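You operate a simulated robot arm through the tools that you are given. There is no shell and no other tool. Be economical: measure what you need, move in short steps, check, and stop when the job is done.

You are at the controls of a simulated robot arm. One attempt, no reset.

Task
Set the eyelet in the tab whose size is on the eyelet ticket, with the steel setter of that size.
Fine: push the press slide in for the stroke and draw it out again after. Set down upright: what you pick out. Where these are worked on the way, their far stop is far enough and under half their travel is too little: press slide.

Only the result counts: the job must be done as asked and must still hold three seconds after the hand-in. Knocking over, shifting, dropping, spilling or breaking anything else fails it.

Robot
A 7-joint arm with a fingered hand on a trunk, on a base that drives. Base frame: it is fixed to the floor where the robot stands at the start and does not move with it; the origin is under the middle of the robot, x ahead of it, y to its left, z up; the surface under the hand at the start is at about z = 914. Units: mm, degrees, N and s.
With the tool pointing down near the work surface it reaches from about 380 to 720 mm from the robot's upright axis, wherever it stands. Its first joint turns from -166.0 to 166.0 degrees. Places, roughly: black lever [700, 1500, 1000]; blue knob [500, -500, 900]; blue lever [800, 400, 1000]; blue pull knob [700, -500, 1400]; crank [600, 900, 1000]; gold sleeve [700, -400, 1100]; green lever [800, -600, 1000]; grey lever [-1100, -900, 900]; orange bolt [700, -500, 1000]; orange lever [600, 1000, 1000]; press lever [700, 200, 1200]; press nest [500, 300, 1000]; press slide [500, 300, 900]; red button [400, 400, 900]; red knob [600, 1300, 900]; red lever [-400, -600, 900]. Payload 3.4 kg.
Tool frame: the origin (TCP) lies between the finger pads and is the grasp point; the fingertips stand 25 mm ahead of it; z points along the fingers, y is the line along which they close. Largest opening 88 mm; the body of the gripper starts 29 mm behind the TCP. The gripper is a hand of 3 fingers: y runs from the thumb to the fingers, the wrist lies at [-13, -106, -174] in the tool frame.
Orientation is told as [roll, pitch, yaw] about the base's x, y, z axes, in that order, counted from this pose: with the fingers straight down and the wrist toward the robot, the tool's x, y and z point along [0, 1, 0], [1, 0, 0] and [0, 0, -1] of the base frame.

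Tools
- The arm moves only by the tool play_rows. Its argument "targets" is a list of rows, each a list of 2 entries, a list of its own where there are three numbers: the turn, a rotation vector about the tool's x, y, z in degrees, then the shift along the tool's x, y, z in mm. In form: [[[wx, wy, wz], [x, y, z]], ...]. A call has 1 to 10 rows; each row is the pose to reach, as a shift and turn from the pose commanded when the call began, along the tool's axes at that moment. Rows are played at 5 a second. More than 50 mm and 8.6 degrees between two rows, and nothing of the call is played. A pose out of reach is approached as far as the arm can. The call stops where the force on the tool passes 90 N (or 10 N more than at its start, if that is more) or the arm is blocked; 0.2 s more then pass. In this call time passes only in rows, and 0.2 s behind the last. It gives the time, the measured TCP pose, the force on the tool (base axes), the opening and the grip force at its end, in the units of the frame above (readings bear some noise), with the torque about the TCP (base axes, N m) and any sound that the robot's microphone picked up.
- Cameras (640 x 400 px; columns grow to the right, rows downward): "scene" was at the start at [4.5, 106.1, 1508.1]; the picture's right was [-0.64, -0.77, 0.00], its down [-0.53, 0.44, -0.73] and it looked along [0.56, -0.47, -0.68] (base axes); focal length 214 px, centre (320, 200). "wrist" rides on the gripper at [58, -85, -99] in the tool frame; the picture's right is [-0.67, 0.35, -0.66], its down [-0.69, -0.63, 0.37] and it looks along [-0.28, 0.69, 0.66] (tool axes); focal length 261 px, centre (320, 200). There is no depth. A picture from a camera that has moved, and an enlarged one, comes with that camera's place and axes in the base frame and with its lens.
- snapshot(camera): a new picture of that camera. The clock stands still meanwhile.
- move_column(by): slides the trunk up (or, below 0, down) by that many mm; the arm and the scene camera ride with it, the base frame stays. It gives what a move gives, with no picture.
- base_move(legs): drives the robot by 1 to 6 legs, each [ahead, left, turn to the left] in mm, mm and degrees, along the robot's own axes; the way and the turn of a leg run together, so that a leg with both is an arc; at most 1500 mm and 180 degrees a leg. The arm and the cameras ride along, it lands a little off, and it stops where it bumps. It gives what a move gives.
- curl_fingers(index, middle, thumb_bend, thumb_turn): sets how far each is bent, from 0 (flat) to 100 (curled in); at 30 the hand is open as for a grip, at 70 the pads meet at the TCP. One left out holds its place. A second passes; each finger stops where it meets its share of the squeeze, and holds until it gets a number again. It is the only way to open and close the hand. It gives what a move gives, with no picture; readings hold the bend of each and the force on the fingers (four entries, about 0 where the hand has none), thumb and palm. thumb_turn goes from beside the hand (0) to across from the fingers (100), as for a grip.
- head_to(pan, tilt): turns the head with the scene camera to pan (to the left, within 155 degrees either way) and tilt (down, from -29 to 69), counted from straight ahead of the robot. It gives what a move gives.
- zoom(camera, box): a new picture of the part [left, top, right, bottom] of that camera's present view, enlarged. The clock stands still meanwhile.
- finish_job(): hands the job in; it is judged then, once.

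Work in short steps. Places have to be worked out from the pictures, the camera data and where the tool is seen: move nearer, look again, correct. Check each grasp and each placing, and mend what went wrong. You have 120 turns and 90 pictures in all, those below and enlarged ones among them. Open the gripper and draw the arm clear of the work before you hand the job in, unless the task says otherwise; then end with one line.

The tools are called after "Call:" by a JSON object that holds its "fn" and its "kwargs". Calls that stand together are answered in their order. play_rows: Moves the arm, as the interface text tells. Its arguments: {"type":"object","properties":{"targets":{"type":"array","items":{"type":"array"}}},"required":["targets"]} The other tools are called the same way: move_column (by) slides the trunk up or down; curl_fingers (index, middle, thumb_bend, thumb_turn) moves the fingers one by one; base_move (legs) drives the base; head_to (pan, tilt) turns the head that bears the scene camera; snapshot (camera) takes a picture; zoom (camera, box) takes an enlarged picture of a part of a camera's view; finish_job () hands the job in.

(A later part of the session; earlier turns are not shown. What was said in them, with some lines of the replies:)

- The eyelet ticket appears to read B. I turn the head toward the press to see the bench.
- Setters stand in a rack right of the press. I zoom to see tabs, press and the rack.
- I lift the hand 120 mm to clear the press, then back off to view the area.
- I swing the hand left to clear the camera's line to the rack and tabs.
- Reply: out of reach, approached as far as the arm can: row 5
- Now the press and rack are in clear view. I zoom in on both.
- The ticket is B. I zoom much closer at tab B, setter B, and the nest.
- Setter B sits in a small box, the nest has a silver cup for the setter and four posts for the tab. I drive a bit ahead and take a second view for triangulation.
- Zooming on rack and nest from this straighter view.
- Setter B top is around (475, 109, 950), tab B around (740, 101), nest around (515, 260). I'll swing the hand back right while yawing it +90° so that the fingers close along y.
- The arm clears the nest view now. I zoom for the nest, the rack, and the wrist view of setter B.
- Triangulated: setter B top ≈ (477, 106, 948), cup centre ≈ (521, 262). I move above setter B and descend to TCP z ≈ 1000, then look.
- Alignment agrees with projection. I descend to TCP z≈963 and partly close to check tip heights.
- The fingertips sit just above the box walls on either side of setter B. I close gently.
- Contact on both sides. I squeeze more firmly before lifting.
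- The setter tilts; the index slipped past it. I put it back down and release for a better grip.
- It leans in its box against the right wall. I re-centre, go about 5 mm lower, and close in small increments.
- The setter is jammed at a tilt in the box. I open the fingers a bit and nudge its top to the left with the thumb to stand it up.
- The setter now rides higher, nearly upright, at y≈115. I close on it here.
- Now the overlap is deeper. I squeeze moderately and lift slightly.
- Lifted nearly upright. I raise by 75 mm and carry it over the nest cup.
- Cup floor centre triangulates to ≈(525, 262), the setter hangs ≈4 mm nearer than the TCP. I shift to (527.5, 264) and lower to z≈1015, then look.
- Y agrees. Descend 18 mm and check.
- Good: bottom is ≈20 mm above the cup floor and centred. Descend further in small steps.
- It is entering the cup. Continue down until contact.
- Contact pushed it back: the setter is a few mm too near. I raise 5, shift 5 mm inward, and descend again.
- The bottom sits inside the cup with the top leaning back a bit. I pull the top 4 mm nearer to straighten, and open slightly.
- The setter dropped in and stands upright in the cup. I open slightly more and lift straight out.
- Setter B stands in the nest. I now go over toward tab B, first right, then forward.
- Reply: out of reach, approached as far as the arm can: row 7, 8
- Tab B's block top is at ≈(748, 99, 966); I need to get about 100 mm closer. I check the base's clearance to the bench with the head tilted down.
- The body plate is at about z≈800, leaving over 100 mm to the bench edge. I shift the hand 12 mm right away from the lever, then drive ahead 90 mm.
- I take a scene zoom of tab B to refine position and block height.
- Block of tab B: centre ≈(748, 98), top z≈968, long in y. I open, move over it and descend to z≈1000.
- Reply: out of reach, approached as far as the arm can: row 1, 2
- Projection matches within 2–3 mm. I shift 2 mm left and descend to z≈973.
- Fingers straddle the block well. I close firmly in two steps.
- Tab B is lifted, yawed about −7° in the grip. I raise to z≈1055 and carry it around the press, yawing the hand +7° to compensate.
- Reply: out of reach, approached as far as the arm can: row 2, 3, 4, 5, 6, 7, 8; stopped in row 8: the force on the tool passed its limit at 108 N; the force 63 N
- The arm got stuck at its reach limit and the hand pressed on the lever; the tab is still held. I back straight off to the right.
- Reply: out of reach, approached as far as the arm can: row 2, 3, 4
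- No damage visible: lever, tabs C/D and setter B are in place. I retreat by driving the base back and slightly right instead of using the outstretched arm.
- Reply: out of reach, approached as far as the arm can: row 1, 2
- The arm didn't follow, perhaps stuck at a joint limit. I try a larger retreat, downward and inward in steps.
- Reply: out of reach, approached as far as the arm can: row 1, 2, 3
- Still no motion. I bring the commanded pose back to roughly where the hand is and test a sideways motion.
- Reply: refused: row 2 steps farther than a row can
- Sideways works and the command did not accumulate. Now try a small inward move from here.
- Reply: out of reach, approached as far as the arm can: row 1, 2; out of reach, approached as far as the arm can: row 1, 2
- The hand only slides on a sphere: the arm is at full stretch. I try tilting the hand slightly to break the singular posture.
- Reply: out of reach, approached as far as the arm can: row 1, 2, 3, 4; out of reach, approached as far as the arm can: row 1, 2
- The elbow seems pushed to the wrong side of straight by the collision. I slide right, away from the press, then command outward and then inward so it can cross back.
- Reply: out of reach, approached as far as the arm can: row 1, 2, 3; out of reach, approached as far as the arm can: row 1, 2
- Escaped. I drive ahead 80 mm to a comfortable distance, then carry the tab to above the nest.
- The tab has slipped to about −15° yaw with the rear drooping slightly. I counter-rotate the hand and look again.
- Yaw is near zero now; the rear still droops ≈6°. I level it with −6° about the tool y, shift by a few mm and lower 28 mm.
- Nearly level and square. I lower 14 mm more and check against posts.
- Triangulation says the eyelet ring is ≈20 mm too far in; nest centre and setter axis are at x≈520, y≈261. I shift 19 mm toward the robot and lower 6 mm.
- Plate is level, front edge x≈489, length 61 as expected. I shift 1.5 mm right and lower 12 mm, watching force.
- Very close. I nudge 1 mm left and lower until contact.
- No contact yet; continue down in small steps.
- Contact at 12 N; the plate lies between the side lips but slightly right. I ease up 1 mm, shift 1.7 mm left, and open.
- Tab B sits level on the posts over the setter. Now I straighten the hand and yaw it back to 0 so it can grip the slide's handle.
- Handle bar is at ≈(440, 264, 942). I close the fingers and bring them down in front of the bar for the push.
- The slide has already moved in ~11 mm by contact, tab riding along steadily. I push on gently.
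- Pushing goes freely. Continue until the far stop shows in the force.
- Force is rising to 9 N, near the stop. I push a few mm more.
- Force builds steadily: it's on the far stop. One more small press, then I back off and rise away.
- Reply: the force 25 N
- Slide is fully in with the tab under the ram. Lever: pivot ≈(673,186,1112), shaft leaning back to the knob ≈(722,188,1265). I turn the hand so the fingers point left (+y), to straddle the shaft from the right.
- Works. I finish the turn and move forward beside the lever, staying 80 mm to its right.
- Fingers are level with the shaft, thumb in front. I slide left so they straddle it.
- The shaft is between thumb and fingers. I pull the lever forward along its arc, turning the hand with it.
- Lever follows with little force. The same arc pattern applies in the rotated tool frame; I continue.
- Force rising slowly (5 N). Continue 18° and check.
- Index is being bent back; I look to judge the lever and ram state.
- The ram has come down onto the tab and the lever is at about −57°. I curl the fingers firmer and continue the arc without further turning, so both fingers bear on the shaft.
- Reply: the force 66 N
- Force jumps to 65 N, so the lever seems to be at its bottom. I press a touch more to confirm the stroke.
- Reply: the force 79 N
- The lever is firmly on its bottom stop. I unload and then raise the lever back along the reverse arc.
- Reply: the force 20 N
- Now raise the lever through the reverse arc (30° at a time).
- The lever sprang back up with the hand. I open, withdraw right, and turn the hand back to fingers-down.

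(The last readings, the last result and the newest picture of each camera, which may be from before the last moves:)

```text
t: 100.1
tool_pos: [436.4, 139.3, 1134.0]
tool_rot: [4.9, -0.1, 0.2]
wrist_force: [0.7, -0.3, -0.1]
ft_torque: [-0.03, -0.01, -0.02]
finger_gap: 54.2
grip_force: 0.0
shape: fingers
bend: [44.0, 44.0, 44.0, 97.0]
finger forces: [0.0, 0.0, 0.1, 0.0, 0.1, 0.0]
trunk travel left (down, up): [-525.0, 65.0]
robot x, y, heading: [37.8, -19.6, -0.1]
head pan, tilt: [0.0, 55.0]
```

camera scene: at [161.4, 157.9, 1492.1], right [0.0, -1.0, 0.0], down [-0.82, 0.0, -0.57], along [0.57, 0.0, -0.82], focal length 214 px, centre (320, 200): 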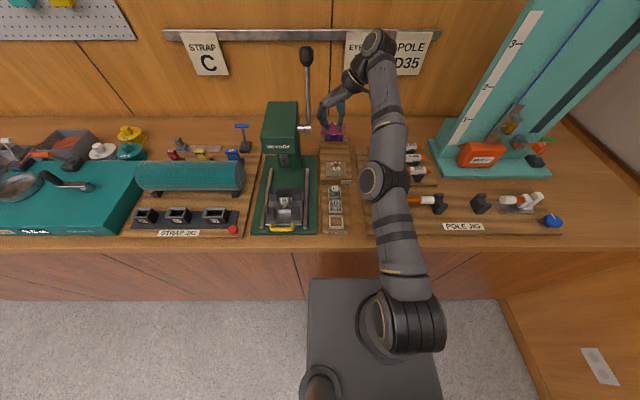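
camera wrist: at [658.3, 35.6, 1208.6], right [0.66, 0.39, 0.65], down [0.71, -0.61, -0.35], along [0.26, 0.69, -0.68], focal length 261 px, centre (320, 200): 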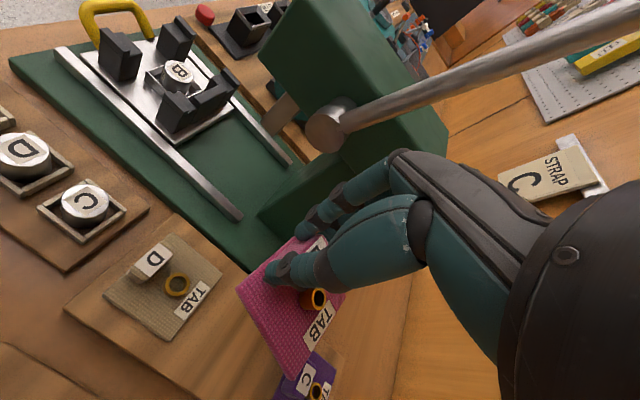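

I move above the front of the slide and take a wrist picture to locate the handle.

Call:
{"fn": "play_rows", "kwargs": {"targets": [[[0, -2.5, 0], [40, 10, 3]], [[0, -4.9, 0], [80, 20, 8]], [[0, -4.9, 0], [121, 30, 20]], [[0, -4.9, 0], [118, 45, 60]], [[0, -4.9, 0], [116, 60, 100]], [[0, -4.9, 0], [115, 64, 134]]]}}

Call:
{"fn": "zoom", "kwargs": {"camera": "wrist", "box": [120, 60, 440, 360]}}

```text
t: 101.5
tool_pos: [499.3, 265.6, 1009.9]
tool_rot: [0.1, 0.0, 0.3]
wrist_force: [0.2, -0.2, -0.3]
ft_torque: [-0.02, 0.02, 0.0]
finger_gap: 54.5
grip_force: 0.1
shape: fingers
bend: [44.0, 44.0, 44.0, 97.0]
finger forces: [0.0, 0.0, 0.0, 0.0, 0.1, 0.0]
trunk travel left (down, up): [-525.0, 65.0]
robot x, y, heading: [38.2, -13.8, 0.1]
head pan, tilt: [0.0, 55.0]
```

```text
1.33 times, centred on (280, 210) of wrist
camera zoom: at [413.6, 323.3, 1108.8], right [0.35, -0.67, 0.65], down [-0.63, -0.69, -0.37], along [0.7, -0.28, -0.66], focal length 348 px, centre (373, 187)
```

zoom: 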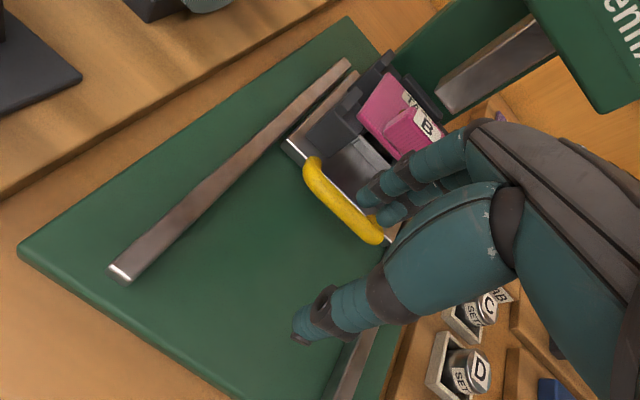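

Ram is up and the tab in place. Handle bar ≈(555, 264, 947) with ~18 mm free behind it. I place the fingers over the gap: TCP x≈537, y≈269, and lower carefully.

Call:
{"fn": "curl_fingers", "kwargs": {"index": 50, "middle": 50, "thumb_bend": 40}}

Call:
{"fn": "play_rows", "kwargs": {"targets": [[[0, 0, 0], [3, 20, 0]], [[0, 0, 0], [3.5, 37.5, 8]], [[0, 0, 0], [3.5, 37.5, 20]], [[0, 0, 0], [3.5, 37.5, 28]]]}}

Call:
{"fn": "zoom", "kwargs": {"camera": "wrist", "box": [200, 120, 400, 280]}}

```text
t: 102.5
tool_pos: [498.6, 265.6, 1010.8]
tool_rot: [0.1, 0.0, 0.3]
wrist_force: [0.4, -0.4, -0.2]
ft_torque: [0.01, 0.01, 0.02]
finger_gap: 52.6
grip_force: 0.0
shape: fingers
bend: [50.0, 50.0, 40.0, 97.0]
finger forces: [0.0, 0.0, 0.1, 0.0, 0.0, 0.0]
trunk travel left (down, up): [-525.0, 65.0]
robot x, y, heading: [34.5, -14.4, 0.0]
head pan, tilt: [0.0, 55.0]
```

```text
t: 103.5
tool_pos: [537.9, 269.0, 982.8]
tool_rot: [0.1, 0.0, 0.3]
wrist_force: [0.2, 0.4, 0.6]
ft_torque: [-0.02, 0.01, -0.03]
finger_gap: 52.7
grip_force: 0.1
shape: fingers
bend: [50.0, 50.0, 40.0, 97.0]
finger forces: [0.0, 0.0, 0.0, 0.0, 0.1, 0.0]
trunk travel left (down, up): [-525.0, 65.0]
robot x, y, heading: [33.3, -17.2, -0.3]
head pan, tilt: [0.0, 55.0]
```

```text
2.50 times, centred on (300, 200) of wrist
camera zoom: at [451.9, 327.1, 1081.2], right [0.35, -0.67, 0.65], down [-0.63, -0.69, -0.37], along [0.69, -0.28, -0.66], focal length 652 px, centre (370, 200)
```

zoom: 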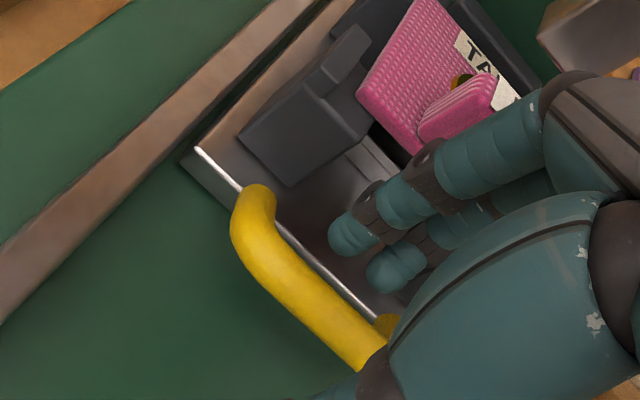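

Tips are at about x≈563, right over the gap between bar and plate edge. I lower in small steps with force check.

Call:
{"fn": "play_rows", "kwargs": {"targets": [[[0, 0, 0], [-1, 1, 5]], [[0, 0, 0], [-2, 1, 10]]]}}

Call:
{"fn": "play_rows", "kwargs": {"targets": [[[0, 0, 0], [0, 0, 4]], [[0, 0, 0], [0, 0, 8]]]}}

```text
t: 104.1
tool_pos: [539.0, 265.8, 973.0]
tool_rot: [0.1, -0.1, 0.1]
wrist_force: [0.1, 0.1, -0.7]
ft_torque: [0.01, 0.01, 0.0]
finger_gap: 52.5
grip_force: 0.0
shape: fingers
bend: [50.0, 50.0, 40.0, 97.0]
finger forces: [0.1, 0.0, 0.0, 0.1, 0.0, 0.1]
trunk travel left (down, up): [-525.0, 65.0]
robot x, y, heading: [39.5, -13.6, -0.0]
head pan, tilt: [0.0, 55.0]
```

```text
t: 104.7
tool_pos: [537.2, 266.7, 965.5]
tool_rot: [0.0, 0.1, 0.3]
wrist_force: [0.7, -0.2, 0.4]
ft_torque: [-0.03, 0.01, 0.02]
finger_gap: 52.5
grip_force: 0.0
shape: fingers
bend: [50.0, 50.0, 40.0, 97.0]
finger forces: [0.0, 0.0, 0.0, 0.0, 0.0, 0.0]
trunk travel left (down, up): [-525.0, 65.0]
robot x, y, heading: [35.0, -21.1, -0.1]
head pan, tilt: [0.0, 55.0]
```

No contact, so tips are at ≈940 beside the bar. I go 4 mm lower and try drawing back gently.

Call:
{"fn": "play_rows", "kwargs": {"targets": [[[0, 0, 0], [0, 0, 4]], [[0, 0, 0], [0, -5, 4]], [[0, 0, 0], [0, -10, 4]]]}}

```text
t: 105.5
tool_pos: [529.3, 267.0, 962.1]
tool_rot: [0.1, 0.0, 0.2]
wrist_force: [1.8, -0.1, 0.1]
ft_torque: [-0.01, 0.02, 0.01]
finger_gap: 54.5
grip_force: 1.3
shape: fingers
bend: [48.0, 50.0, 40.0, 97.0]
finger forces: [2.1, 0.0, 0.0, 0.0, 0.1, 0.1]
trunk travel left (down, up): [-525.0, 65.0]
robot x, y, heading: [36.7, -12.7, 0.3]
head pan, tilt: [0.0, 55.0]
```

The index is hooked on the bar (2 N pulling). I draw the slide out slowly.

Call:
{"fn": "play_rows", "kwargs": {"targets": [[[0, 0, 0], [0, -7, 0]], [[0, 0, 0], [0, -14, 0]], [[0, 0, 0], [0, -21, 0]], [[0, 0, 0], [0, -28, 0]], [[0, 0, 0], [0, -35, 0]], [[0, 0, 0], [0, -42, 0]], [[0, 0, 0], [0, -49, 0]], [[0, 0, 0], [0, -56, 0]], [[0, 0, 0], [0, -63, 0]], [[0, 0, 0], [0, -70, 0]]]}}

Call:
{"fn": "play_rows", "kwargs": {"targets": [[[0, 0, 0], [0, -6, 0]], [[0, 0, 0], [0, -12, 0]], [[0, 0, 0], [0, -18, 0]], [[0, 0, 0], [0, -24, 0]], [[0, 0, 0], [0, -30, 0]]]}}

```text
t: 107.7
tool_pos: [456.7, 266.9, 961.1]
tool_rot: [0.1, 0.1, 0.4]
wrist_force: [-0.2, 0.4, -0.1]
ft_torque: [-0.02, -0.01, -0.01]
finger_gap: 53.5
grip_force: 0.5
shape: fingers
bend: [49.0, 50.0, 40.0, 97.0]
finger forces: [0.4, 0.0, 0.1, 0.0, 0.1, 0.0]
trunk travel left (down, up): [-525.0, 65.0]
robot x, y, heading: [39.2, -11.0, -0.0]
head pan, tilt: [0.0, 55.0]
```

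```text
t: 108.9
tool_pos: [428.5, 265.0, 961.9]
tool_rot: [0.1, -0.1, 0.2]
wrist_force: [0.4, 0.7, 0.1]
ft_torque: [0.0, -0.02, 0.0]
finger_gap: 53.4
grip_force: 0.7
shape: fingers
bend: [49.0, 50.0, 40.0, 97.0]
finger forces: [0.7, 0.0, 0.0, 0.1, 0.1, 0.0]
trunk travel left (down, up): [-525.0, 65.0]
robot x, y, heading: [37.2, -15.7, -0.4]
head pan, tilt: [0.0, 55.0]
```

Following nicely. Continue to the outer stop.

Call:
{"fn": "play_rows", "kwargs": {"targets": [[[0, 0, 0], [0, -5, 0]], [[0, 0, 0], [0, -10, 0]], [[0, 0, 0], [0, -15, 0]], [[0, 0, 0], [0, -20, 0]]]}}

```text
t: 109.9
tool_pos: [409.8, 266.6, 961.6]
tool_rot: [0.2, 0.1, 0.2]
wrist_force: [14.5, -0.6, -1.3]
ft_torque: [0.03, -0.12, -0.06]
finger_gap: 62.9
grip_force: 6.7
shape: fingers
bend: [40.0, 47.0, 40.0, 97.0]
finger forces: [9.4, 3.7, 0.0, 0.0, 0.1, 0.0]
trunk travel left (down, up): [-525.0, 65.0]
robot x, y, heading: [39.0, -20.5, -0.1]
head pan, tilt: [0.0, 55.0]
```

Outer stop reached. I unload, lift the fingers out, retreat and check with a picture.

Call:
{"fn": "play_rows", "kwargs": {"targets": [[[0, 0, 0], [0, 8, 0]], [[0, 0, 0], [0, 14, -2]], [[0, 0, 0], [0, 14, -25]], [[0, 0, 0], [0, 14, -60]], [[0, 0, 0], [-20, 5, -100]], [[0, 0, 0], [-65, 5, -120]], [[0, 0, 0], [-110, 5, -125]], [[0, 0, 0], [-150, 5, -125]]]}}

Call:
{"fn": "zoom", "kwargs": {"camera": "scene", "box": [250, 60, 350, 206]}}

```text
t: 111.7
tool_pos: [413.5, 114.0, 1087.7]
tool_rot: [0.1, 0.0, 0.3]
wrist_force: [0.7, 0.3, 0.4]
ft_torque: [0.03, 0.03, 0.03]
finger_gap: 52.8
grip_force: 0.1
shape: fingers
bend: [50.0, 50.0, 40.0, 97.0]
finger forces: [0.1, 0.0, 0.1, 0.0, 0.1, 0.0]
trunk travel left (down, up): [-525.0, 65.0]
robot x, y, heading: [39.0, -18.4, -0.1]
head pan, tilt: [0.0, 55.0]
```

```text
2.74 times, centred on (300, 133) of scene
camera zoom: at [49.5, 142.9, 1492.1], right [0.0, -1.0, 0.0], down [-0.82, 0.0, -0.57], along [0.57, 0.0, -0.82], focal length 588 px, centre (375, 384)
```

zoom: 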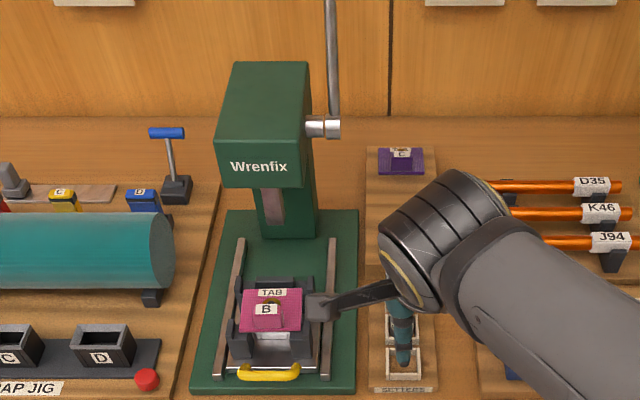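

Slide is fully out, lever up, tab B seated with its eyelet pressed, and everything else is in place. I open the hand, back clear and hand in.

Call:
{"fn": "curl_fingers", "kwargs": {"index": 30, "middle": 30, "thumb_bend": 30}}

Call:
{"fn": "base_move", "kwargs": {"legs": [[-150, 0, 0]]}}

Call:
{"fn": "finish_job", "kwargs": {}}

```text
t: 112.7
tool_pos: [413.7, 114.0, 1087.8]
tool_rot: [0.1, 0.0, 0.3]
wrist_force: [0.5, -0.1, -0.6]
ft_torque: [0.01, 0.01, 0.0]
finger_gap: 84.4
grip_force: 0.1
shape: fingers
bend: [30.0, 30.0, 30.0, 97.0]
finger forces: [0.0, 0.0, 0.1, 0.0, 0.0, 0.0]
trunk travel left (down, up): [-525.0, 65.0]
robot x, y, heading: [34.8, -17.0, -0.1]
head pan, tilt: [0.0, 55.0]
```

```text
t: 114.1
tool_pos: [262.7, 116.5, 1088.5]
tool_rot: [0.1, -0.1, 0.4]
wrist_force: [0.0, -0.5, 0.9]
ft_torque: [-0.03, -0.01, 0.03]
finger_gap: 84.5
grip_force: 0.1
shape: fingers
bend: [30.0, 30.0, 30.0, 97.0]
finger forces: [0.1, 0.0, 0.0, 0.0, 0.0, 0.0]
trunk travel left (down, up): [-525.0, 65.0]
robot x, y, heading: [-115.2, -17.5, 0.3]
head pan, tilt: [0.0, 55.0]
```

```text
The job is handed in.
```

I pressed the eyelet in tab B with setter B: slide pushed to its far stop, lever pulled to its bottom stop and let back up, slide drawn out again. No set sound was reported and I didn't inspect the eyelet up close. Tab and setter are still upright in the press nest. On the way the hand bumped the press lever hard once (108 N), but the pictures showed nothing shifted.
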